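You operate a simulated robot arm through the tools that you are given. There is no shell and no other tool. Be economical: measure what you need, move in short steps, check, and stop when the job is done.

You are at the controls of a simulated two-armed robot. One attempt, no reset.

TASK
Take the blue rag from the short bench top and lay it out flat on the long bench top.

The check looks at the end state, three seconds after you hand in, the way a careful person would. Anything else that was tipped, shoved, dropped, spilled or broken makes it a failure.

THE ROBOT
Two 7-joint arms with two-finger parallel grippers on one trunk, on a base that drives. Base frame: it is fixed to the floor where the robot stands at the start and does not move with it; the origin is under the middle of the robot, x ahead of it, y to its left, z up; the surface under the hand at the start is at about z = 820. Units: mm, rad, N and s.
The left shoulder is at the start at [80, 131, 947], the right one opposite. With the tool pointing down near the work surface each hand reaches from about 400 to 860 mm from the robot's upright axis, wherever it stands, measured 20 degrees to its own side. Places, roughly: long bench top [1300, 400, 800]. Payload 1.57 kg a hand.
The TCP of each hand is the grasp point between the finger pads, 30 mm short of the fingertips. In the tool frame z runs along the fingers and y along their closing line. The gripper opens to 110 mm. The fingers are 24 mm wide and 12 mm thick; the gripper's body (48 by 112 mm) begins 78 mm behind the TCP.
Orientation is told as [roll, pitch, yaw] about the base's x, y, z axes, in that order, counted from this pose: with the fingers straight down and closing along the base's y, the tool's x points along the base's -x, its y along +y and its z along -z.

THE INTERFACE
- The arms move only by the tool send_rows. It takes "left_targets", "right_targets" or both (then of equal length, played together; a hand with none holds still); each is a list of rows, each a list of 7 numbers: the shift along the base's x, y, z in units of 500 mm (1.0 is 500 mm), then the turn, a rotation vector about the base's x, y, z in units of 180 degrees (1.0 is 180 degrees), then the opening, from 0 (shut) to 1 (fully open). In form: [[x, y, z, wx, wy, wz, jaw], ...]. A call has 1 to 20 rows; each row is the pose to reach, as a shift and turn from the pose commanded when the call began. A call with a number of a shift or a turn outside -1 to 1 is refused whole. Each row takes 0.2 s and may step no farther than 50 mm and 0.15 rad from the row before; otherwise, or with a gripper value out of range, the whole call is refused. A pose out of reach is approached as far as the arm can. The call stops where the force on the tool passes 40 N (or 10 N more than at its start, if that is more) or the arm is blocked; 0.2 s more then pass. The fingers move at their own pace (about 108 mm/s each) and stop on an object; they squeeze with about 35 N. The grip force told is the motor's: it shows also when the fingers shut on nothing. Time passes only in rows, and 0.2 s behind the last, so rows that repeat a pose let the fingers close. The reply holds the time, the measured pose of the TCP, the force on the tool along the base axes, the opening and the grip force, in the units named above and with some noise, with the torque about the TCP (base axes, N m) and any sound that the robot's microphone picked up.
- Cameras (640 x 400 px; columns grow to the right, rows downward): "scene" is now at [-34.1, 4.6, 1421.2]; the picture's right is [0.04, -1.00, -0.00], its down [-0.60, -0.03, -0.80] and it looks along [0.80, 0.04, -0.60] (base axes); focal length 253 px, centre (320, 200). "left" rides on the left gripper at [70, -16, -141] in its tool frame; the picture's right is [0.23, 0.97, 0.00], its down [-0.86, 0.20, -0.48] and it looks along [-0.47, 0.11, 0.88] (tool axes); focal length 222 px, centre (320, 200). "right" rides on the right gripper at [70, 16, -141] in its tool frame; the picture's right is [-0.23, 0.97, 0.00], its down [-0.86, -0.20, -0.48] and it looks along [-0.47, -0.11, 0.88] (tool axes); focal length 222 px, centre (320, 200). There is no depth. A picture from a camera that has moved, and an enlarged one, comes with that camera's place and axes in the base frame and with its lens. The place of the scene camera against the robot may be out by one fixed shift of up to 25 mm in any direction.
- camera(camera): a new picture of that camera. It takes no simulated time.
- base_move(legs): drives the robot by 1 to 6 legs, each [ahead, left, turn to the left] in mm, mm and rad, along the robot's own axes; the way and the turn of a leg run together, so that a leg with both is an arc; at most 1500 mm and 3.142 rad a leg. The arms and the cameras ride along, it lands a little off, and it stops where it bumps. It gives what a move gives.
- turn_head(pan, tilt): turns the head with the scene camera to pan (to the left, within 1.902 rad either way) and tilt (down, from -0.506 to 1.204), counted from straight ahead of the robot. It gives what a move gives.
- zoom(camera, box): a new picture of the part [left, top, right, bottom] of that camera's present view, enlarged. It takes no simulated time.
- finish_job(): hands the job in; it is judged then, once.

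Work in short steps. Places have to be worked out from the pictures, the camera data and where the tool is seen: move nearer, look again, correct. Check each grasp and each placing, and mend what went wrong. You have 120 turns and 108 pictures in all, those below and enlarged ones among them. Open the grippers and draw the arms clear of the work before you hand the job in, unless the task says otherwise; then end with one line.

The tools are called after ">>>" as a command line: name --argument value ..., lists and objects as JSON in quotes. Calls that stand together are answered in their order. send_rows: Moves the arms, as the interface text tells. Its arguments: {"type":"object","properties":{"left_targets":{"type":"array"},"right_targets":{"type":"array"}},"required":[]} The other tools are called the same way: base_move (legs) drives the base; turn_head (pan, tilt) turns the head that bears the scene camera; camera (camera) takes a picture; zoom (camera, box) takes an enlarged picture of a part of a camera's view; finish_job () hands the job in.

At the start:

```text
time: 0.0
left_ee_pos: [685.5, 147.9, 953.2]
left_orientation: [0.001, 0.0, -0.001]
left_contact_force: [0.1, 0.0, 0.0]
left_moment: [-0.03, 0.0, -0.01]
left_opening: 110.0
left_gripper_force: 0.0
right_ee_pos: [488.7, -408.3, 981.3]
right_orientation: [-0.001, 0.0, 0.0]
right_contact_force: [0.8, -0.1, 0.5]
right_moment: [-0.04, 0.0, -0.01]
right_opening: 109.8
right_gripper_force: 0.0
robot x, y, heading: [1.5, 1.3, 0.001]
head pan, tilt: [0.044, 0.639]
```

scene: 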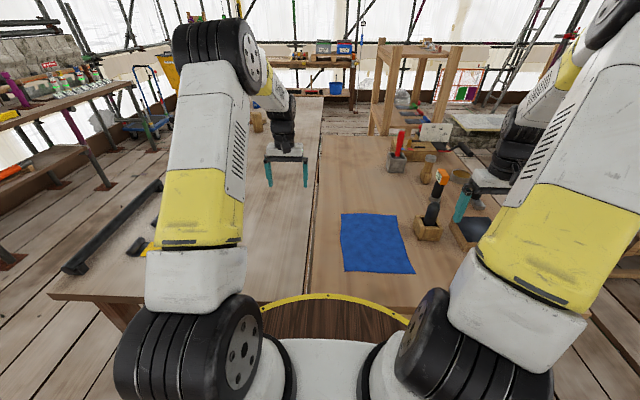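
right: 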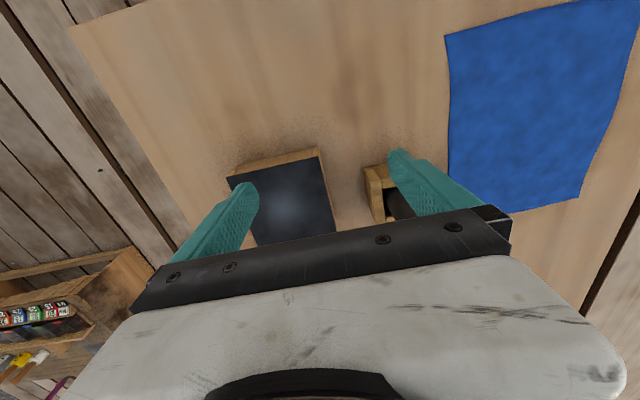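
left: 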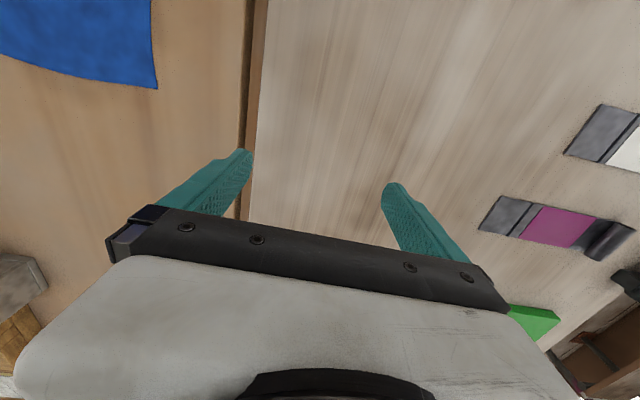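

The rag appears to be at about x 430–685, y −40…−242 on the right-hand (short) bench, and the long bench is on the left. I'll turn the head left to see what's on the long bench.

>>> turn_head --pan 0.5 --tilt 0.75

>>> camera --camera "scene"

>>> zoom --camera "left" --box '[320, 0, 640, 200]'

```text
time: 0.9
left_ee_pos: [685.7, 148.4, 953.4]
left_orientation: [0.001, -0.002, 0.0]
left_contact_force: [0.2, 0.4, 0.5]
left_moment: [-0.01, 0.01, 0.02]
left_opening: 110.0
left_gripper_force: 0.0
right_ee_pos: [489.3, -407.7, 981.6]
right_orientation: [-0.001, 0.001, 0.001]
right_contact_force: [0.0, -0.5, -0.7]
right_moment: [0.01, -0.01, -0.02]
right_opening: 109.9
right_gripper_force: 0.1
robot x, y, heading: [-0.2, -2.9, -0.004]
head pan, tilt: [0.499, 0.75]
```

```text
104 pictures are left
camera scene: at [-48.4, 40.4, 1411.7], right [0.48, -0.88, 0.0], down [-0.6, -0.33, -0.73], along [0.64, 0.35, -0.68], focal length 253 px, centre (320, 200)
```

scene: 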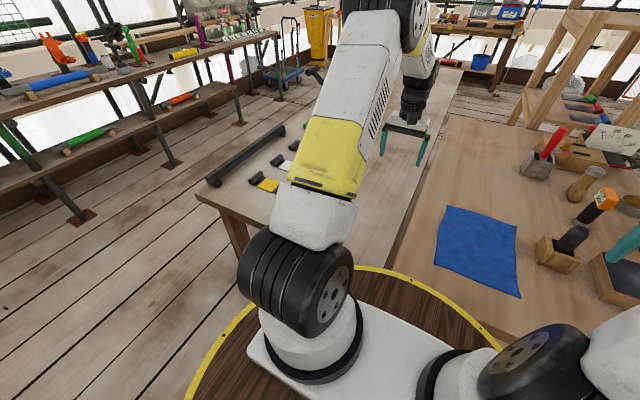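

```text
2.00 times, centred on (480, 100) of left
camera zoom: at [615.6, 132.0, 1094.4], right [-0.23, 0.97, 0.0], down [0.86, 0.2, 0.48], along [0.47, 0.11, -0.88], focal length 444 px, centre (0, 400)
```

zoom: 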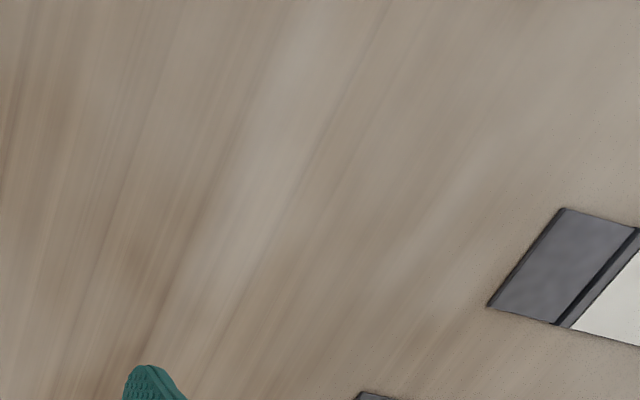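

The long bench has a clear strip about y 60–390 for x 400–900; tools lie beyond it. I'll bring both open hands above the rag's left-edge corners (right hand near, left hand far) to look closely, moving the right hand back first, away from the standing tool.

>>> send_rows --left_targets '[[0, 0, 0, 0, 0, 0, 1], [-0.01, -0.07, 0, 0, 0, 0, 1], [-0.02, -0.14, 0, 0, 0, 0, 1], [-0.026, -0.21, 0, 0, 0, 0, 1], [-0.026, -0.28, 0, 0, 0, 0, 1], [-0.026, -0.35, 0, 0, 0, 0, 1], [-0.026, -0.42, 0, 0, 0, 0, 1], [-0.026, -0.42, 0, 0, 0, 0, 1], [-0.026, -0.42, 0, 0, 0, 0, 1]]' --right_targets '[[-0.06, 0, 0, 0, 0, 0, 1], [-0.088, 0.08, 0, 0, 0, 0, 1], [-0.088, 0.17, -0.01, 0, 0, 0, 1], [-0.088, 0.26, -0.02, 0, 0, 0, 1], [-0.088, 0.35, -0.03, 0, 0, 0, 1], [-0.088, 0.44, -0.04, 0, 0, 0, 1], [-0.088, 0.53, -0.04, 0, 0, 0, 1], [-0.088, 0.61, -0.04, 0, 0, 0, 1], [-0.088, 0.692, -0.04, 0, 0, 0, 1]]'

>>> turn_head --pan 0.0 --tilt 0.8

>>> camera --camera "scene"

>>> camera --camera "left"

>>> camera --camera "right"

```text
time: 2.9
left_ee_pos: [672.1, -63.7, 953.8]
left_orientation: [0.0, -0.001, 0.0]
left_contact_force: [-0.2, -0.4, -0.2]
left_moment: [0.02, 0.01, 0.0]
left_opening: 110.1
left_gripper_force: 0.0
right_ee_pos: [444.5, -64.2, 962.3]
right_orientation: [0.0, -0.001, -0.002]
right_contact_force: [-0.4, -0.7, 0.6]
right_moment: [-0.01, -0.01, 0.03]
right_opening: 109.9
right_gripper_force: 0.1
robot x, y, heading: [-3.0, 0.9, -0.006]
head pan, tilt: [0.499, 0.75]
```

```text
time: 3.8
left_ee_pos: [672.7, -61.9, 954.3]
left_orientation: [-0.001, 0.001, 0.0]
left_contact_force: [-0.7, 0.3, -0.8]
left_moment: [0.0, -0.04, 0.0]
left_opening: 110.1
left_gripper_force: 0.2
right_ee_pos: [445.1, -63.5, 962.5]
right_orientation: [-0.001, 0.001, 0.0]
right_contact_force: [0.6, -0.2, -0.5]
right_moment: [-0.02, 0.02, 0.02]
right_opening: 110.1
right_gripper_force: 0.0
robot x, y, heading: [-2.6, 1.9, 0.001]
head pan, tilt: [0.0, 0.799]
```

```text
102 pictures are left
camera scene: at [-40.5, 0.8, 1407.7], right [0.0, -1.0, 0.0], down [-0.72, 0.0, -0.7], along [0.7, 0.0, -0.72], focal length 253 px, centre (320, 200)
```

scene: 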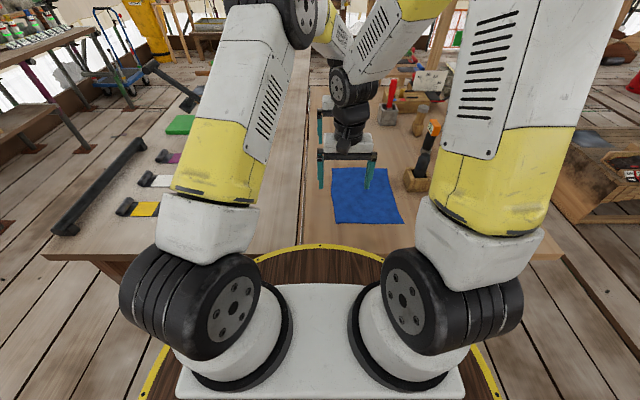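

```text
101 pictures are left
camera left: at [602.2, -77.4, 1094.6], right [-0.23, 0.97, 0.0], down [0.86, 0.2, 0.48], along [0.47, 0.11, -0.88], focal length 222 px, centre (320, 200)
```

left: 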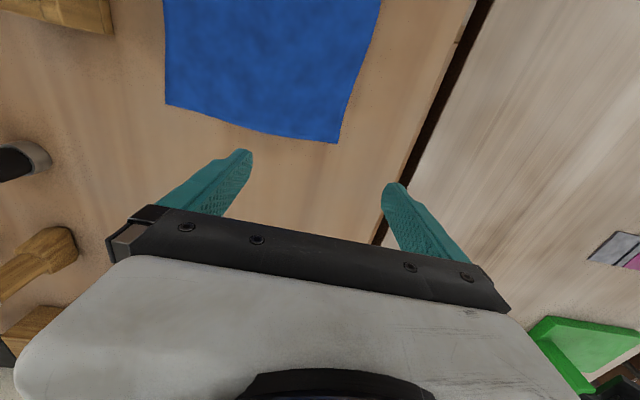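

```text
100 pictures are left
camera right: at [375.9, -46.7, 1104.4], right [0.23, 0.97, 0.0], down [0.86, -0.2, 0.48], along [0.47, -0.11, -0.88], focal length 222 px, centre (320, 200)
```

right: 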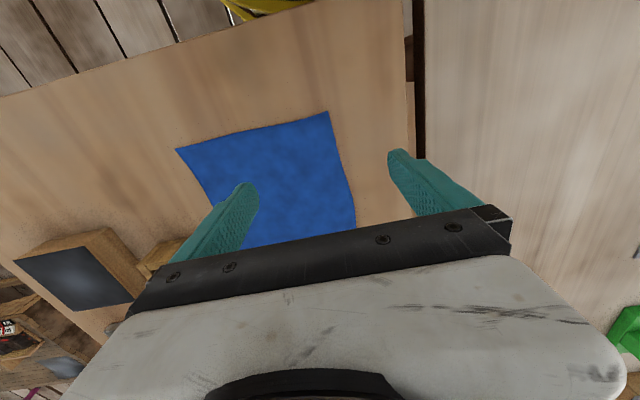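

Corners triangulated at near-left ≈ (411, −44) and far-left ≈ (664, −42). I'll narrow the jaws to about 36 mm, straddle the left edge near both corners, and descend to about 25 mm above contact.

>>> send_rows --left_targets '[[-0.04, 0.02, 0, 0, 0, 0, 0.33], [-0.04, 0.02, -0.06, 0, 0, 0, 0.33], [-0.04, 0.02, -0.12, 0, 0, 0, 0.33], [-0.04, 0.02, -0.158, 0, 0, 0, 0.33], [-0.04, 0.02, -0.158, 0, 0, 0, 0.33]]' --right_targets '[[-0.042, 0.023, 0, 0, 0, 0, 0.33], [-0.042, 0.023, -0.06, 0, 0, 0, 0.33], [-0.042, 0.023, -0.12, 0, 0, 0, 0.33], [-0.042, 0.023, -0.174, 0, 0, 0, 0.33], [-0.042, 0.023, -0.174, 0, 0, 0, 0.33]]'

>>> camera --camera "left"

>>> camera --camera "right"

```text
time: 5.0
left_ee_pos: [652.6, -51.5, 874.5]
left_orientation: [0.001, 0.001, 0.0]
left_contact_force: [-0.1, 0.0, 0.1]
left_moment: [0.01, 0.01, -0.01]
left_opening: 36.2
left_gripper_force: 0.0
right_ee_pos: [424.3, -51.1, 875.9]
right_orientation: [0.001, 0.001, 0.0]
right_contact_force: [0.5, -0.2, -0.1]
right_moment: [-0.02, 0.01, -0.01]
right_opening: 36.5
right_gripper_force: 0.1
robot x, y, heading: [-1.5, -3.8, -0.002]
head pan, tilt: [0.0, 0.799]
```

```text
99 pictures are left
camera left: at [582.2, -67.3, 1015.4], right [-0.23, 0.97, 0.0], down [0.86, 0.2, 0.48], along [0.47, 0.11, -0.88], focal length 222 px, centre (320, 200)
```

left: 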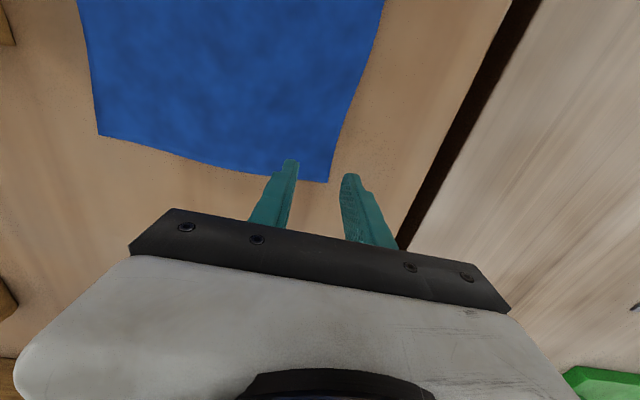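

```text
98 pictures are left
camera right: at [354.8, -33.7, 1015.7], right [0.23, 0.97, 0.0], down [0.86, -0.2, 0.48], along [0.47, -0.11, -0.88], focal length 222 px, centre (320, 200)
```

right: 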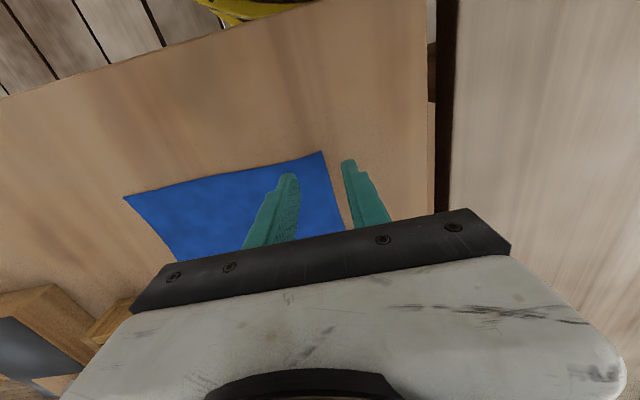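

Both jaws straddle the left edge as planned. I'll descend 20 mm more and read the forces.

>>> send_rows --left_targets '[[0, 0, -0.016, 0, 0, 0, 0.33], [0, 0, -0.032, 0, 0, 0, 0.33], [0, 0, -0.038, 0, 0, 0, 0.33], [0, 0, -0.042, 0, 0, 0, 0.33]]' --right_targets '[[0, 0, -0.018, 0, 0, 0, 0.33], [0, 0, -0.034, 0, 0, 0, 0.33], [0, 0, -0.041, 0, 0, 0, 0.33], [0, 0, -0.045, 0, 0, 0, 0.33]]'

```text
time: 6.0
left_ee_pos: [652.6, -51.8, 853.8]
left_orientation: [-0.001, 0.001, 0.0]
left_contact_force: [0.8, -0.2, -0.6]
left_moment: [0.01, -0.02, 0.01]
left_opening: 36.3
left_gripper_force: 0.1
right_ee_pos: [424.4, -52.1, 852.6]
right_orientation: [0.0, 0.0, 0.0]
right_contact_force: [-0.4, -1.0, 2.2]
right_moment: [-0.01, 0.01, 0.01]
right_opening: 36.6
right_gripper_force: 0.1
robot x, y, heading: [1.0, 1.1, 0.001]
head pan, tilt: [0.0, 0.799]
```

The right hand may just be touching. I'll descend in 1 mm steps to feel contact.

>>> send_rows --left_targets '[[0, 0, -0.002, 0, 0, 0, 0.33], [0, 0, -0.004, 0, 0, 0, 0.33], [0, 0, -0.006, 0, 0, 0, 0.33]]' --right_targets '[[0, 0, -0.001, 0, 0, 0, 0.33], [0, 0, -0.002, 0, 0, 0, 0.33], [0, 0, -0.003, 0, 0, 0, 0.33]]'

```text
time: 6.8
left_ee_pos: [652.6, -52.8, 851.6]
left_orientation: [0.001, -0.002, 0.0]
left_contact_force: [-0.2, 0.1, 9.6]
left_moment: [-0.2, 0.02, 0.03]
left_opening: 35.6
left_gripper_force: 0.0
right_ee_pos: [425.9, -50.9, 851.6]
right_orientation: [-0.001, -0.002, 0.0]
right_contact_force: [-3.7, -0.9, 35.8]
right_moment: [-0.86, 0.11, -0.1]
right_opening: 37.5
right_gripper_force: 0.6
robot x, y, heading: [2.2, 2.1, -0.002]
head pan, tilt: [0.0, 0.799]
```

Both are in contact (TCP about 851.6, so the surface is about 821). I'll ease the right hand up slightly and close both jaws.

>>> send_rows --left_targets '[[0, 0, 0, 0, 0, 0, 0.33], [0, 0, 0, 0, 0, 0, 0.0], [0, 0, 0, 0, 0, 0, 0.0], [0, 0, 0, 0, 0, 0, 0], [0, 0, 0, 0, 0, 0, 0]]' --right_targets '[[0, 0, 0.002, 0, 0, 0, 0.33], [0, 0, 0.002, 0, 0, 0, 0.0], [0, 0, 0.002, 0, 0, 0, 0.0], [0, 0, 0.002, 0, 0, 0, 0], [0, 0, 0.002, 0, 0, 0, 0]]'

>>> camera --camera "left"

>>> camera --camera "right"

```text
time: 8.0
left_ee_pos: [653.2, -53.1, 850.2]
left_orientation: [-0.002, -0.002, 0.001]
left_contact_force: [1.8, -1.8, 26.9]
left_moment: [-0.08, 0.11, -0.01]
left_opening: 0.0
left_gripper_force: 20.9
right_ee_pos: [424.5, -51.1, 852.1]
right_orientation: [0.0, 0.0, 0.0]
right_contact_force: [1.8, -3.3, 12.3]
right_moment: [-0.13, -0.09, 0.05]
right_opening: 0.0
right_gripper_force: 21.9
robot x, y, heading: [-4.3, 2.2, -0.002]
head pan, tilt: [0.0, 0.799]
```

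```text
97 pictures are left
camera left: at [582.6, -68.2, 992.4], right [-0.23, 0.97, 0.0], down [0.85, 0.2, 0.48], along [0.47, 0.11, -0.88], focal length 222 px, centre (320, 200)
```

left: 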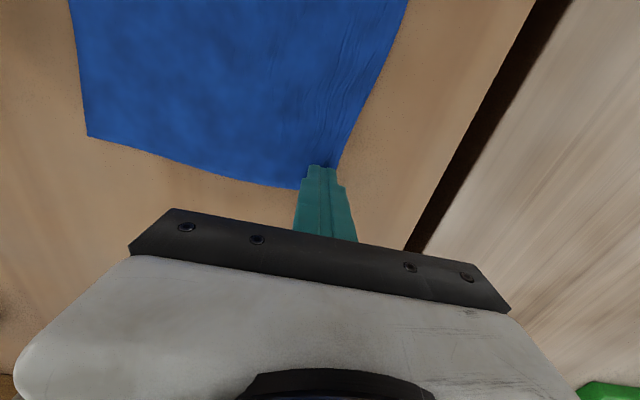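

```text
96 pictures are left
camera right: at [355.6, -34.0, 992.8], right [0.23, 0.97, 0.0], down [0.85, -0.2, 0.48], along [0.47, -0.11, -0.88], focal length 222 px, centre (320, 200)
```

right: 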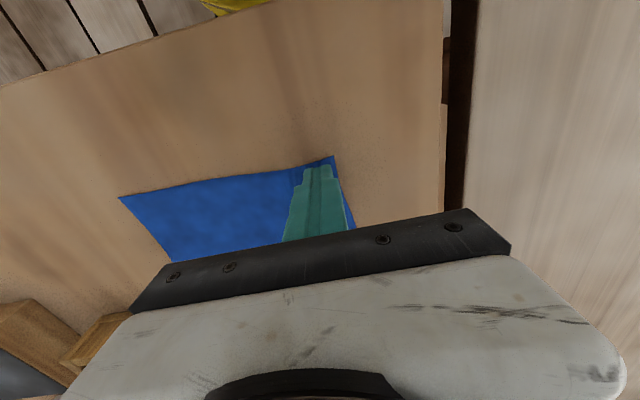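

The left pinch seems to hold cloth (there are wrinkles); the right is unclear. I'll lift both by 40 mm and check.

>>> send_rows --left_targets '[[0, 0, 0.02, 0, 0, 0, 0], [0, 0, 0.05, 0, 0, 0, 0], [0, 0, 0.08, 0, 0, 0, 0]]' --right_targets '[[0, 0, 0.02, 0, 0, 0, 0], [0, 0, 0.05, 0, 0, 0, 0], [0, 0, 0.08, 0, 0, 0, 0]]'

>>> camera --camera "left"

>>> camera --camera "right"

```text
time: 8.8
left_ee_pos: [652.8, -51.3, 889.1]
left_orientation: [0.001, 0.001, 0.0]
left_contact_force: [0.6, -0.7, -0.5]
left_moment: [-0.02, -0.01, 0.01]
left_opening: 0.1
left_gripper_force: 21.5
right_ee_pos: [425.7, -51.8, 892.3]
right_orientation: [0.001, -0.001, 0.001]
right_contact_force: [0.3, -0.3, -0.6]
right_moment: [-0.02, -0.02, 0.0]
right_opening: 0.2
right_gripper_force: 21.5
robot x, y, heading: [-1.4, -1.6, 0.0]
head pan, tilt: [0.0, 0.799]
```

```text
95 pictures are left
camera left: at [582.9, -67.8, 1030.6], right [-0.23, 0.97, 0.0], down [0.86, 0.2, 0.48], along [0.47, 0.11, -0.88], focal length 222 px, centre (320, 200)
```

left: 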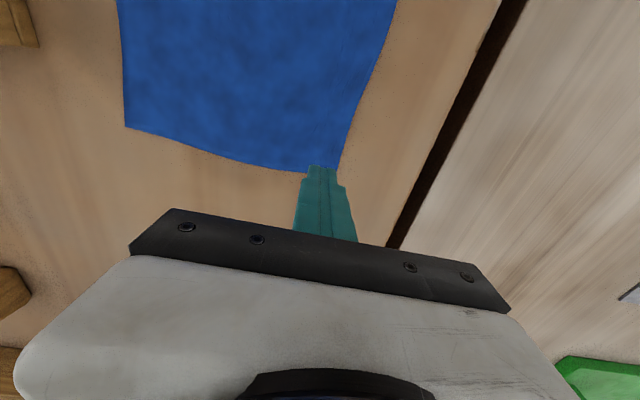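

```text
94 pictures are left
camera right: at [356.3, -34.4, 1032.9], right [0.23, 0.97, 0.0], down [0.86, -0.2, 0.48], along [0.47, -0.11, -0.88], focal length 222 px, centre (320, 200)
```

right: 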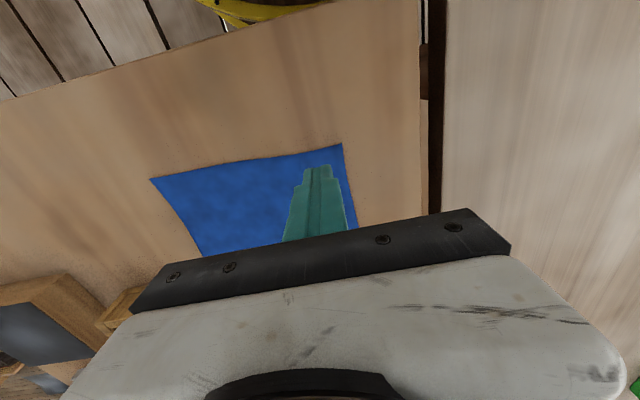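

The rag slipped out: the inner fingers just dragged its free edge outward about 10 mm. I'll regrasp with both fingers on the cloth, so it buckles up between them, pressing a bit firmer.

>>> send_rows --left_targets '[[0, -0.028, 0, 0, 0, 0, 0.37], [0, -0.028, 0, 0, 0, 0, 0.37], [0, -0.028, -0.04, 0, 0, 0, 0.37], [0, -0.028, -0.07, 0, 0, 0, 0.37], [0, -0.028, -0.078, 0, 0, 0, 0.37], [0, -0.028, -0.08, 0, 0, 0, 0.37]]' --right_targets '[[0, -0.028, 0, 0, 0, 0, 0.37], [0, -0.028, 0, 0, 0, 0, 0.37], [0, -0.028, -0.04, 0, 0, 0, 0.37], [0, -0.028, -0.07, 0, 0, 0, 0.37], [0, -0.028, -0.08, 0, 0, 0, 0.37], [0, -0.028, -0.082, 0, 0, 0, 0.37]]'

>>> camera --camera "left"

>>> camera --camera "right"

```text
time: 10.2
left_ee_pos: [651.8, -65.2, 852.6]
left_orientation: [0.0, -0.003, -0.001]
left_contact_force: [-1.1, 2.3, 15.0]
left_moment: [0.06, 0.06, 0.02]
left_opening: 41.0
left_gripper_force: 0.0
right_ee_pos: [425.4, -64.6, 851.2]
right_orientation: [0.0, -0.003, 0.001]
right_contact_force: [-1.7, -4.2, 25.2]
right_moment: [-0.2, 0.05, -0.07]
right_opening: 40.8
right_gripper_force: 0.0
robot x, y, heading: [0.3, -0.1, -0.0]
head pan, tilt: [0.0, 0.799]
```

```text
93 pictures are left
camera left: at [582.0, -81.8, 992.5], right [-0.23, 0.97, 0.0], down [0.85, 0.2, 0.48], along [0.47, 0.11, -0.88], focal length 222 px, centre (320, 200)
```

left: 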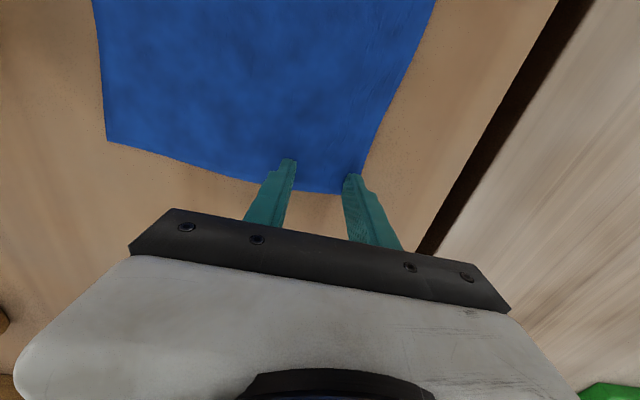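

```text
92 pictures are left
camera right: at [356.0, -47.3, 992.6], right [0.23, 0.97, 0.0], down [0.85, -0.2, 0.48], along [0.47, -0.11, -0.88], focal length 222 px, centre (320, 200)
```

right: 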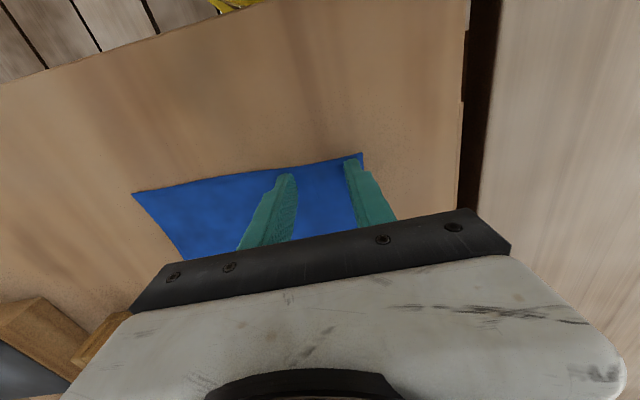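

Both fingers are on the cloth at each hand. I'll close gradually with the left pressed 1 mm more, then inspect before lifting.

>>> send_rows --left_targets '[[0, 0, -0.002, 0, 0, 0, 0.3], [0, 0, -0.002, 0, 0, 0, 0.2], [0, 0, -0.002, 0, 0, 0, 0.1], [0, 0, -0.002, 0, 0, 0, 0], [0, 0, -0.002, 0, 0, 0, 0], [0, 0, -0.002, 0, 0, 0, 0]]' --right_targets '[[0, 0, 0, 0, 0, 0, 0.3], [0, 0, 0, 0, 0, 0, 0.2], [0, 0, 0, 0, 0, 0, 0.1], [0, 0, 0, 0, 0, 0, 0], [0, 0, 0, 0, 0, 0, 0], [0, 0, 0, 0, 0, 0, 0]]'

>>> zoom --camera "left" --box '[220, 50, 460, 200]'

>>> zoom --camera "right" --box '[200, 100, 440, 250]'

```text
time: 11.6
left_ee_pos: [651.6, -64.8, 850.7]
left_orientation: [-0.001, -0.004, 0.0]
left_contact_force: [3.0, 4.5, 39.1]
left_moment: [0.17, 0.14, -0.04]
left_opening: 0.1
left_gripper_force: 21.5
right_ee_pos: [425.3, -63.3, 852.2]
right_orientation: [0.001, -0.001, 0.0]
right_contact_force: [1.8, 0.1, 34.8]
right_moment: [0.04, 0.02, -0.01]
right_opening: 0.0
right_gripper_force: 21.2
robot x, y, heading: [-2.0, 0.3, 0.001]
head pan, tilt: [0.0, 0.799]
```

```text
2.67 times, centred on (340, 125) of left
camera zoom: at [581.9, -81.1, 992.2], right [-0.23, 0.97, 0.0], down [0.85, 0.2, 0.48], along [0.47, 0.11, -0.88], focal length 592 px, centre (267, 400)
```

zoom: 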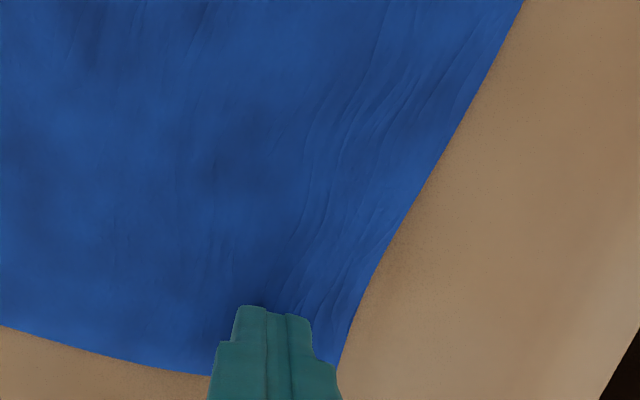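

```text
2.67 times, centred on (320, 175) of right
camera zoom: at [355.5, -46.7, 992.6], right [0.23, 0.97, 0.0], down [0.85, -0.2, 0.48], along [0.47, -0.11, -0.88], focal length 592 px, centre (320, 267)
```

zoom: 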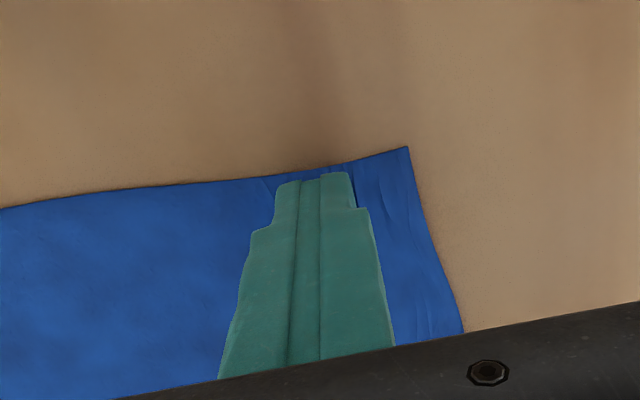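

The cloth is wrinkled toward the left pinch. I'll lift 30 mm and check whether it comes along.

>>> send_rows --left_targets '[[0, 0, 0.02, 0, 0, 0, 0], [0, 0, 0.04, 0, 0, 0, 0], [0, 0, 0.06, 0, 0, 0, 0]]' --right_targets '[[0, 0, 0.02, 0, 0, 0, 0], [0, 0, 0.04, 0, 0, 0, 0], [0, 0, 0.06, 0, 0, 0, 0]]'

>>> camera --camera "left"

>>> camera --camera "right"

```text
time: 12.4
left_ee_pos: [652.2, -64.8, 879.2]
left_orientation: [0.001, 0.004, 0.001]
left_contact_force: [1.0, -0.4, 0.1]
left_moment: [-0.04, 0.04, 0.03]
left_opening: 0.2
left_gripper_force: 21.4
right_ee_pos: [423.8, -65.1, 879.2]
right_orientation: [0.0, 0.003, 0.001]
right_contact_force: [-0.1, 0.4, -0.1]
right_moment: [-0.01, -0.02, 0.01]
right_opening: 0.0
right_gripper_force: 21.7
robot x, y, heading: [-1.0, 1.4, 0.001]
head pan, tilt: [0.0, 0.799]
```

```text
89 pictures are left
camera left: at [581.8, -81.3, 1020.1], right [-0.23, 0.97, 0.0], down [0.86, 0.2, 0.48], along [0.46, 0.11, -0.88], focal length 222 px, centre (320, 200)
```

left: 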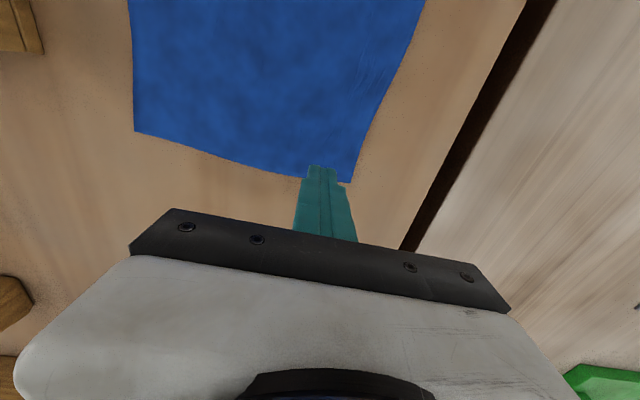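

```text
88 pictures are left
camera right: at [355.8, -47.4, 1020.7], right [0.23, 0.97, 0.0], down [0.86, -0.2, 0.48], along [0.46, -0.11, -0.88], focal length 222 px, centre (320, 200)
```

right: 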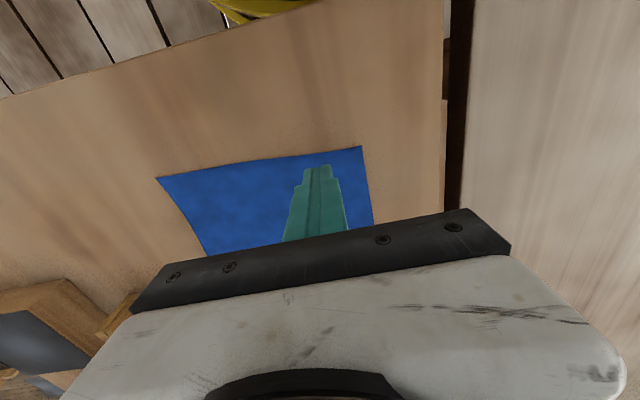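

Slipped again: the fold was too small. I'll retry with a wider opening (about 88 mm), both fingers well on the cloth, so a taller fold reaches the pads.

>>> send_rows --left_targets '[[-0.02, -0.04, 0, 0, 0, 0, 0.8], [-0.02, -0.056, 0, 0, 0, 0, 0.8], [-0.02, -0.056, -0.03, 0, 0, 0, 0.8], [-0.02, -0.056, -0.05, 0, 0, 0, 0.8], [-0.02, -0.056, -0.058, 0, 0, 0, 0.8], [-0.02, -0.056, -0.06, 0, 0, 0, 0.8]]' --right_targets '[[0.01, -0.04, 0, 0, 0, 0, 0.8], [0.01, -0.056, 0, 0, 0, 0, 0.8], [0.01, -0.056, -0.03, 0, 0, 0, 0.8], [0.01, -0.056, -0.05, 0, 0, 0, 0.8], [0.01, -0.056, -0.057, 0, 0, 0, 0.8], [0.01, -0.056, -0.059, 0, 0, 0, 0.8]]'

>>> camera --camera "left"

```text
time: 13.8
left_ee_pos: [641.6, -94.5, 851.9]
left_orientation: [-0.002, -0.002, 0.0]
left_contact_force: [-5.4, -0.3, 25.7]
left_moment: [0.58, 0.24, 0.13]
left_opening: 87.8
left_gripper_force: 0.1
right_ee_pos: [430.3, -91.9, 852.0]
right_orientation: [0.0, -0.002, 0.002]
right_contact_force: [0.7, -1.6, 7.3]
right_moment: [-0.15, -0.02, -0.02]
right_opening: 88.1
right_gripper_force: 0.0
robot x, y, heading: [-0.4, 1.4, 0.003]
head pan, tilt: [0.0, 0.799]
```

```text
87 pictures are left
camera left: at [571.8, -109.8, 992.5], right [-0.23, 0.97, 0.0], down [0.85, 0.2, 0.48], along [0.47, 0.11, -0.88], focal length 222 px, centre (320, 200)
```

left: 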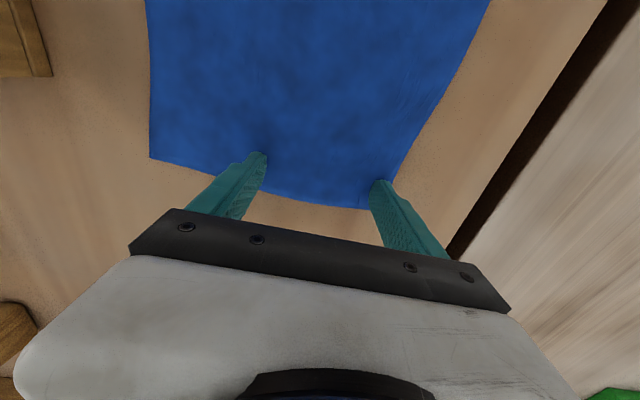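

Fingers are on the cloth. I'll close about halfway and see whether a fold forms.

>>> send_rows --left_targets '[[0, 0, 0, 0, 0, 0, 0.7], [0, 0, 0, 0, 0, 0, 0.55], [0, 0, 0, 0, 0, 0, 0.4], [0, 0, 0, 0, 0, 0, 0.3]]' --right_targets '[[0, 0, -0.002, 0, 0, 0, 0.7], [0, 0, -0.003, 0, 0, 0, 0.55], [0, 0, -0.003, 0, 0, 0, 0.4], [0, 0, -0.003, 0, 0, 0, 0.3]]'

>>> camera --camera "left"

>>> camera --camera "right"

```text
time: 14.7
left_ee_pos: [643.6, -94.4, 852.4]
left_orientation: [-0.003, -0.005, 0.0]
left_contact_force: [0.2, 0.2, 7.2]
left_moment: [0.02, 0.04, -0.05]
left_opening: 19.9
left_gripper_force: 17.2
right_ee_pos: [431.6, -91.3, 852.1]
right_orientation: [0.003, -0.006, 0.001]
right_contact_force: [0.4, 2.1, 14.4]
right_moment: [0.15, 0.03, -0.03]
right_opening: 15.8
right_gripper_force: 13.2
robot x, y, heading: [0.3, 2.0, 0.004]
head pan, tilt: [0.0, 0.799]
stopped in row 4 (right hand): the force on the tool passed its limit at 41 N (the readings are from after the stop); the commanded pose is now the measured one
```

```text
86 pictures are left
camera left: at [572.7, -109.6, 992.5], right [-0.23, 0.97, 0.0], down [0.85, 0.2, 0.48], along [0.47, 0.11, -0.88], focal length 222 px, centre (320, 200)
```

left: 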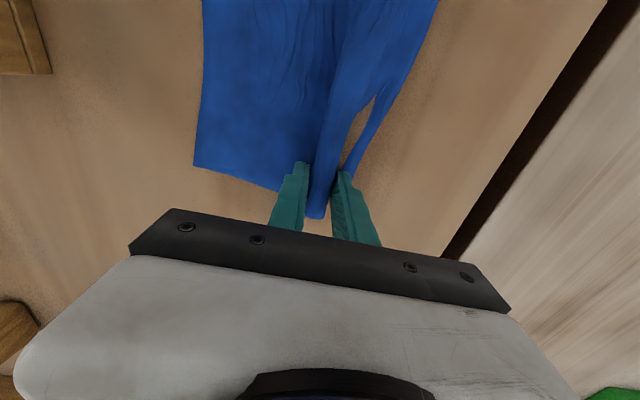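

```text
85 pictures are left
camera right: at [361.9, -74.5, 992.7], right [0.23, 0.97, 0.0], down [0.85, -0.2, 0.48], along [0.47, -0.11, -0.88], focal length 222 px, centre (320, 200)
```

right: 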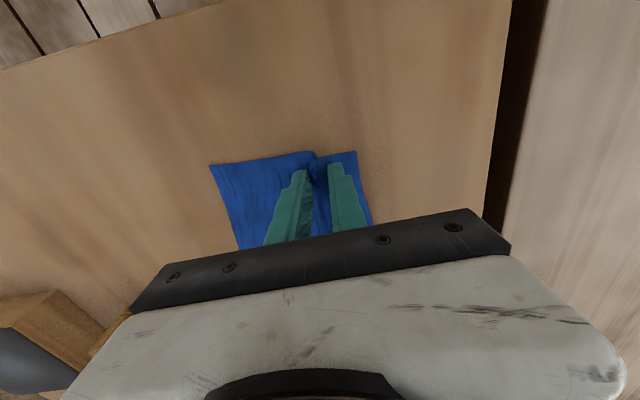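

A clear fold has formed between the fingers at both hands. I'll close fully.

>>> send_rows --left_targets '[[0, 0, 0, 0, 0, 0, 0], [0, 0, 0, 0, 0, 0, 0], [0, 0, 0, 0, 0, 0, 0]]' --right_targets '[[0, 0, 0, 0, 0, 0, 0], [0, 0, 0, 0, 0, 0, 0], [0, 0, 0, 0, 0, 0, 0]]'

>>> camera --camera "left"

>>> camera --camera "right"

```text
time: 15.5
left_ee_pos: [643.1, -93.9, 851.4]
left_orientation: [-0.002, -0.005, -0.001]
left_contact_force: [0.2, 0.5, 13.0]
left_moment: [0.05, 0.03, -0.04]
left_opening: 18.5
left_gripper_force: 33.0
right_ee_pos: [434.1, -91.1, 851.8]
right_orientation: [0.001, -0.008, 0.0]
right_contact_force: [3.7, 5.8, 30.4]
right_moment: [0.18, -0.35, 0.08]
right_opening: 3.8
right_gripper_force: 24.3
robot x, y, heading: [1.1, 1.6, -0.002]
head pan, tilt: [0.0, 0.799]
```

```text
84 pictures are left
camera left: at [572.6, -109.3, 992.4], right [-0.23, 0.97, 0.0], down [0.85, 0.2, 0.48], along [0.47, 0.11, -0.88], focal length 222 px, centre (320, 200)
```

left: 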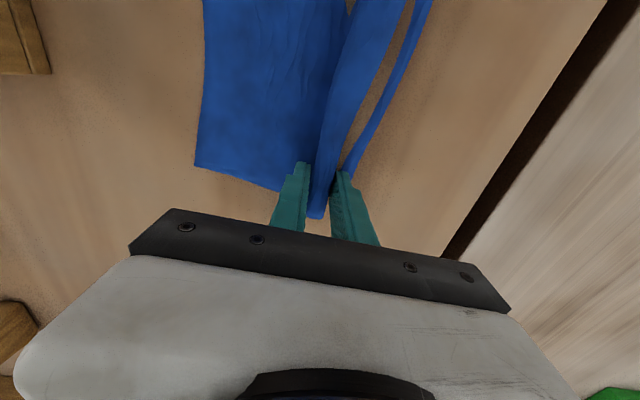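

```text
83 pictures are left
camera right: at [361.9, -74.6, 992.6], right [0.23, 0.97, 0.0], down [0.85, -0.2, 0.48], along [0.47, -0.11, -0.88], focal length 222 px, centre (320, 200)
```

right: 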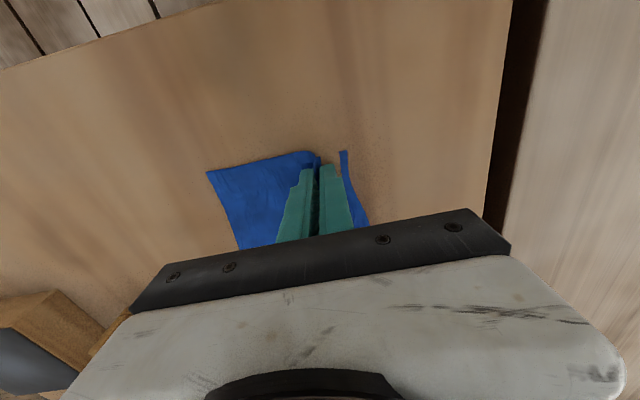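

Left grips at 18.5 mm and 33 N; right at about 4 mm. I'll lift 50 mm and check.

>>> send_rows --left_targets '[[0, 0, 0.02, 0, 0, 0, 0], [0, 0, 0.04, 0, 0, 0, 0], [0, 0, 0.07, 0, 0, 0, 0], [0, 0, 0.1, 0, 0, 0, 0]]' --right_targets '[[0, 0, 0.02, 0, 0, 0, 0], [0, 0, 0.04, 0, 0, 0, 0], [0, 0, 0.07, 0, 0, 0, 0], [0, 0, 0.1, 0, 0, 0, 0]]'

>>> camera --camera "left"

>>> camera --camera "right"

>>> zoom --camera "scene" --box '[240, 80, 480, 230]'

```text
time: 16.5
left_ee_pos: [643.3, -94.3, 900.2]
left_orientation: [-0.002, -0.003, 0.0]
left_contact_force: [-0.3, 0.5, 0.0]
left_moment: [-0.04, 0.02, -0.01]
left_opening: 18.4
left_gripper_force: 32.6
right_ee_pos: [431.6, -91.6, 899.8]
right_orientation: [-0.001, -0.002, 0.0]
right_contact_force: [-0.2, -0.1, 0.9]
right_moment: [0.01, -0.01, 0.03]
right_opening: 3.4
right_gripper_force: 25.0
robot x, y, heading: [-2.8, 1.4, -0.002]
head pan, tilt: [0.0, 0.799]
```

```text
82 pictures are left
camera left: at [572.3, -109.6, 1041.7], right [-0.23, 0.97, 0.0], down [0.85, 0.2, 0.48], along [0.47, 0.11, -0.88], focal length 222 px, centre (320, 200)
```

left: 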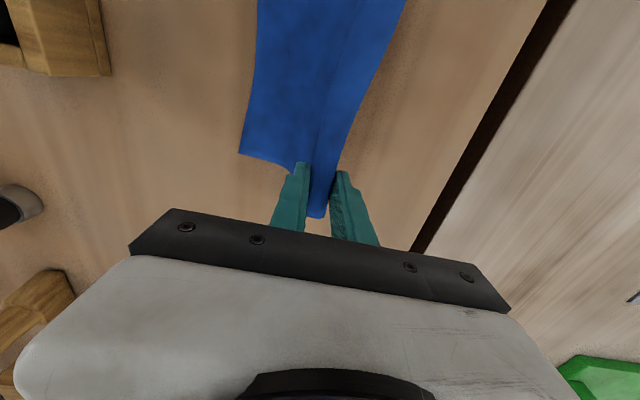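

```text
81 pictures are left
camera right: at [362.6, -74.9, 1042.0], right [0.23, 0.97, 0.0], down [0.85, -0.2, 0.48], along [0.47, -0.11, -0.88], focal length 222 px, centre (320, 200)
```

right: 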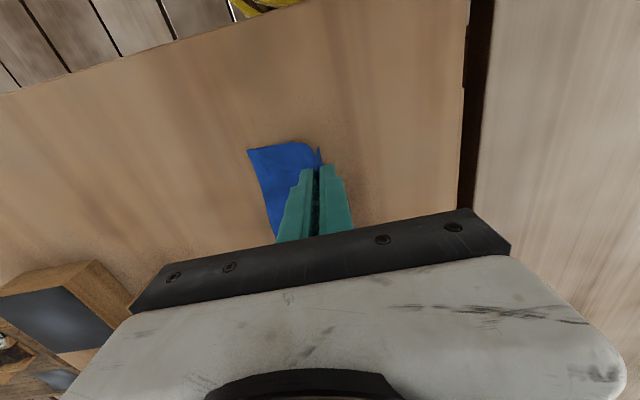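

```text
2.67 times, centred on (360, 155) of scene
camera zoom: at [-40.3, 0.7, 1407.7], right [0.0, -1.0, 0.0], down [-0.72, 0.0, -0.7], along [0.7, 0.0, -0.72], focal length 676 px, centre (213, 320)
```

zoom: 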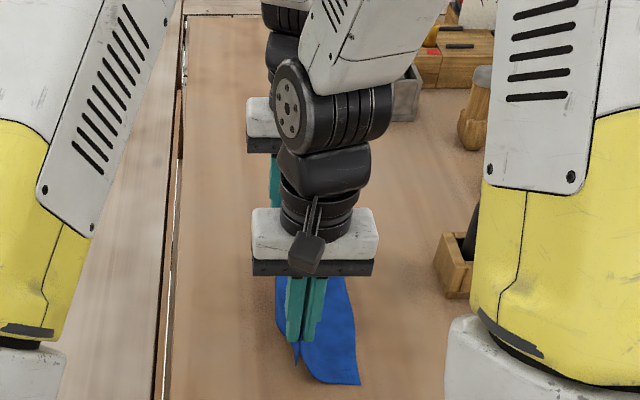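

Both corners hold and the rag hangs from the two pinches. I'll lift 80 mm more and carry both hands left, about half the distance first.

>>> send_rows --left_targets '[[0, 0, 0.06, 0, 0, 0, 0], [0, 0, 0.12, 0, 0, 0, 0], [0, 0, 0.16, 0, 0, 0, 0], [0, 0.06, 0.16, 0, 0, 0, 0], [0, 0.12, 0.16, 0, 0, 0, 0], [0, 0.18, 0.16, 0, 0, 0, 0], [0, 0.24, 0.16, 0, 0, 0, 0], [0, 0.3, 0.16, 0, 0, 0, 0], [0, 0.36, 0.16, 0, 0, 0, 0], [0, 0.4, 0.16, 0, 0, 0, 0]]' --right_targets '[[0, 0, 0.06, 0, 0, 0, 0], [0, 0, 0.12, 0, 0, 0, 0], [0, 0, 0.16, 0, 0, 0, 0], [0, 0.06, 0.16, 0, 0, 0, 0], [0, 0.12, 0.16, 0, 0, 0, 0], [0, 0.18, 0.16, 0, 0, 0, 0], [0, 0.24, 0.16, 0, 0, 0, 0], [0, 0.3, 0.16, 0, 0, 0, 0], [0, 0.36, 0.16, 0, 0, 0, 0], [0, 0.4, 0.16, 0, 0, 0, 0]]'

>>> camera --camera "scene"

>>> camera --camera "left"

>>> camera --camera "right"

```text
time: 18.7
left_ee_pos: [641.6, 105.8, 980.3]
left_orientation: [-0.001, -0.003, -0.002]
left_contact_force: [-0.2, 0.0, -0.1]
left_moment: [0.01, -0.01, -0.01]
left_opening: 18.5
left_gripper_force: 32.8
right_ee_pos: [431.5, 108.5, 980.5]
right_orientation: [0.002, -0.002, 0.0]
right_contact_force: [0.4, 0.7, 0.3]
right_moment: [0.04, -0.04, 0.03]
right_opening: 3.6
right_gripper_force: 24.6
robot x, y, heading: [-1.9, -1.4, -0.002]
head pan, tilt: [0.0, 0.799]
```

```text
79 pictures are left
camera scene: at [-40.5, 0.4, 1407.7], right [0.0, -1.0, 0.0], down [-0.72, 0.0, -0.7], along [0.7, 0.0, -0.72], focal length 253 px, centre (320, 200)
```

scene: 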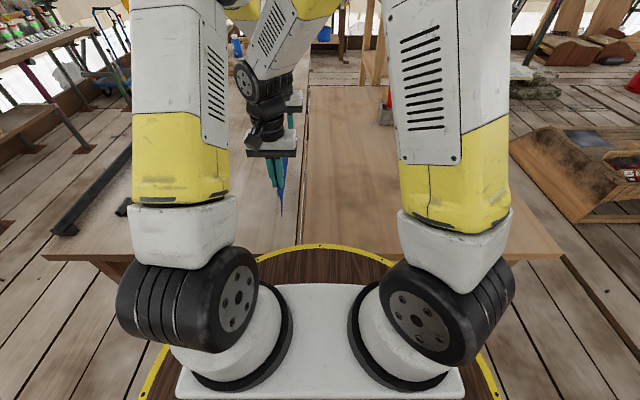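

```text
78 pictures are left
camera left: at [571.7, 89.7, 1122.0], right [-0.23, 0.97, 0.0], down [0.85, 0.2, 0.48], along [0.47, 0.11, -0.88], focal length 222 px, centre (320, 200)
```

left: 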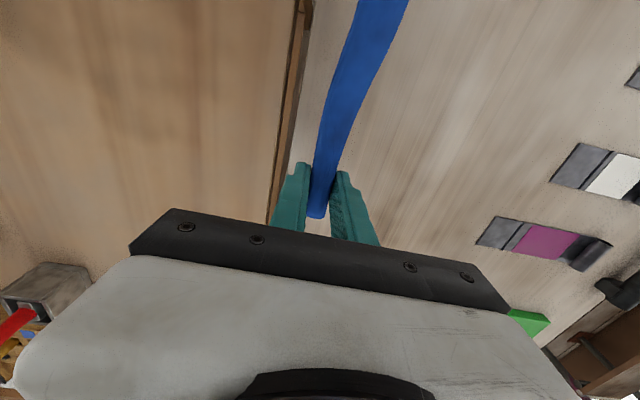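

```text
77 pictures are left
camera right: at [362.0, 125.8, 1122.2], right [0.23, 0.97, 0.0], down [0.85, -0.2, 0.48], along [0.47, -0.11, -0.88], focal length 222 px, centre (320, 200)
```

right: 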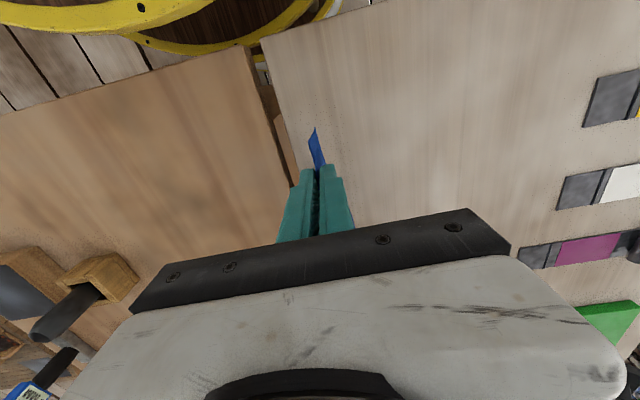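

The carry works; free space on the long bench spans roughly y 70–425, and its top looks lower (about 800). I'll continue to y≈195, then lower to where the hanging flap just touches.

>>> send_rows --left_targets '[[0, 0.06, 0, 0, 0, 0, 0], [0, 0.12, 0, 0, 0, 0, 0], [0, 0.17, 0, 0, 0, 0, 0], [0, 0.17, -0.04, 0, 0, 0, 0], [0, 0.17, -0.08, 0, 0, 0, 0], [0, 0.17, -0.11, 0, 0, 0, 0], [0, 0.17, -0.11, 0, 0, 0, 0]]' --right_targets '[[0, 0.06, 0, 0, 0, 0, 0], [0, 0.12, 0, 0, 0, 0, 0], [0, 0.17, 0, 0, 0, 0, 0], [0, 0.17, -0.04, 0, 0, 0, 0], [0, 0.17, -0.08, 0, 0, 0, 0], [0, 0.17, -0.11, 0, 0, 0, 0], [0, 0.17, -0.11, 0, 0, 0, 0]]'

>>> turn_head --pan 0.3 --tilt 0.8

>>> camera --camera "scene"

>>> camera --camera "left"

>>> camera --camera "right"

```text
time: 20.3
left_ee_pos: [642.4, 189.5, 924.9]
left_orientation: [-0.003, -0.004, 0.002]
left_contact_force: [0.1, 0.6, 0.8]
left_moment: [-0.01, -0.02, 0.03]
left_opening: 18.3
left_gripper_force: 32.8
right_ee_pos: [432.0, 192.9, 924.9]
right_orientation: [0.0, -0.004, 0.001]
right_contact_force: [1.2, 0.9, -0.2]
right_moment: [-0.04, 0.0, 0.01]
right_opening: 3.8
right_gripper_force: 24.6
robot x, y, heading: [4.2, 1.2, -0.001]
head pan, tilt: [0.0, 0.799]
```

```text
time: 21.1
left_ee_pos: [641.7, 189.5, 925.3]
left_orientation: [-0.002, -0.003, 0.0]
left_contact_force: [0.3, -0.2, -0.6]
left_moment: [0.0, 0.03, 0.0]
left_opening: 18.4
left_gripper_force: 33.0
right_ee_pos: [432.8, 193.2, 925.1]
right_orientation: [0.002, -0.003, -0.001]
right_contact_force: [0.4, -0.4, -0.2]
right_moment: [0.01, 0.03, 0.0]
right_opening: 3.5
right_gripper_force: 24.1
robot x, y, heading: [1.0, 3.9, 0.003]
head pan, tilt: [0.3, 0.799]
```

```text
76 pictures are left
camera scene: at [-44.1, 24.7, 1407.7], right [0.29, -0.96, 0.0], down [-0.69, -0.21, -0.7], along [0.67, 0.21, -0.72], focal length 253 px, centre (320, 200)
```

scene: 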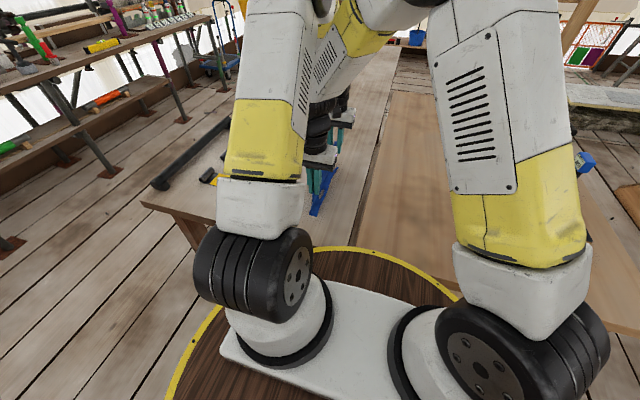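

```text
75 pictures are left
camera left: at [572.3, 174.3, 1066.3], right [-0.23, 0.97, 0.0], down [0.85, 0.2, 0.48], along [0.47, 0.11, -0.88], focal length 222 px, centre (320, 200)
```

left: 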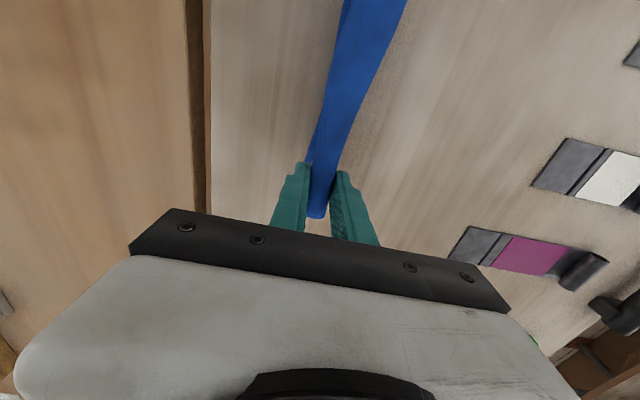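

```text
74 pictures are left
camera right: at [362.0, 209.6, 1066.5], right [0.23, 0.97, 0.0], down [0.85, -0.2, 0.48], along [0.47, -0.11, -0.88], focal length 222 px, centre (320, 200)
```

right: 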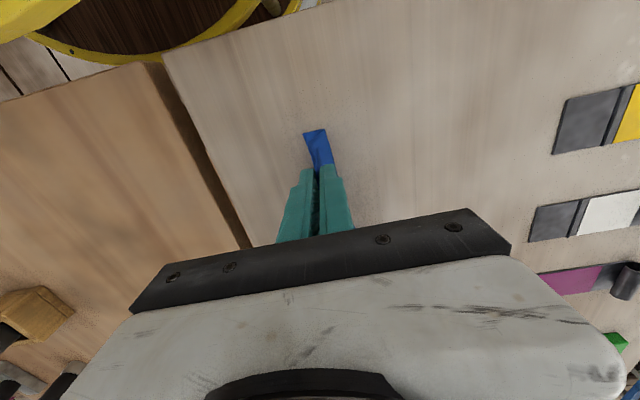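

The flap has begun touching and is trailing toward −y as wanted. I'll lower diagonally, moving +y, to TCP z≈845.

>>> send_rows --left_targets '[[0, 0.02, -0.01, 0, 0, 0, 0], [0, 0.04, -0.03, 0, 0, 0, 0], [0, 0.06, -0.05, 0, 0, 0, 0], [0, 0.08, -0.07, 0, 0, 0, 0], [0, 0.1, -0.09, 0, 0, 0, 0], [0, 0.12, -0.11, 0, 0, 0, 0], [0, 0.135, -0.13, 0, 0, 0, 0], [0, 0.15, -0.145, 0, 0, 0, 0], [0, 0.16, -0.16, 0, 0, 0, 0]]' --right_targets '[[0, 0.02, -0.01, 0, 0, 0, 0], [0, 0.04, -0.03, 0, 0, 0, 0], [0, 0.06, -0.05, 0, 0, 0, 0], [0, 0.08, -0.07, 0, 0, 0, 0], [0, 0.1, -0.09, 0, 0, 0, 0], [0, 0.12, -0.11, 0, 0, 0, 0], [0, 0.135, -0.13, 0, 0, 0, 0], [0, 0.15, -0.145, 0, 0, 0, 0], [0, 0.16, -0.16, 0, 0, 0, 0]]'

>>> camera --camera "left"

>>> camera --camera "right"

```text
time: 23.0
left_ee_pos: [643.0, 277.4, 851.8]
left_orientation: [-0.002, -0.009, 0.019]
left_contact_force: [-1.3, 1.1, 8.5]
left_moment: [-0.12, 0.06, -0.03]
left_opening: 18.4
left_gripper_force: 32.4
right_ee_pos: [451.3, 257.3, 857.1]
right_orientation: [0.007, -0.017, -0.04]
right_contact_force: [0.0, -0.6, -0.3]
right_moment: [0.02, -0.01, 0.01]
right_opening: 3.3
right_gripper_force: 24.2
robot x, y, heading: [0.2, 2.0, 0.001]
head pan, tilt: [0.3, 0.799]
stopped in row 9 (left hand): the force on the tool passed its limit at 53 N (the readings are from after the stop); the commanded pose is now the measured one
```

```text
73 pictures are left
camera left: at [572.7, 261.9, 992.9], right [-0.25, 0.97, 0.0], down [0.85, 0.22, 0.49], along [0.47, 0.12, -0.87], focal length 222 px, centre (320, 200)
```

left: 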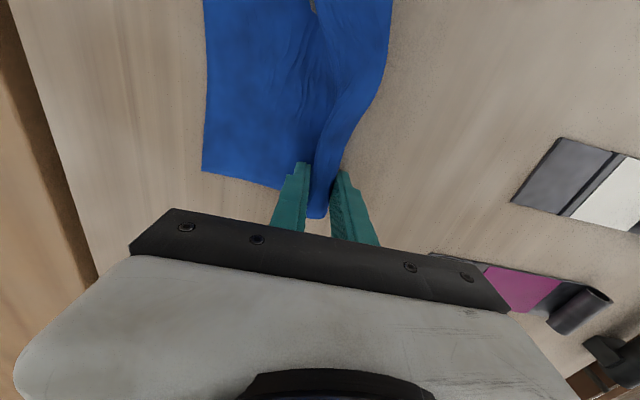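

```text
72 pictures are left
camera right: at [380.6, 275.6, 997.7], right [0.27, 0.96, 0.01], down [0.84, -0.24, 0.49], along [0.48, -0.12, -0.87], focal length 222 px, centre (320, 200)
```

right: 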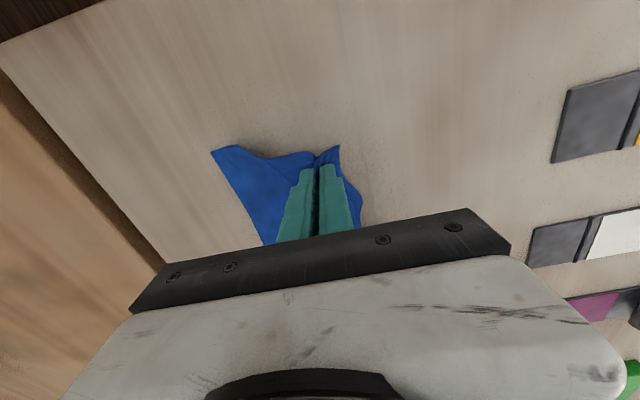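

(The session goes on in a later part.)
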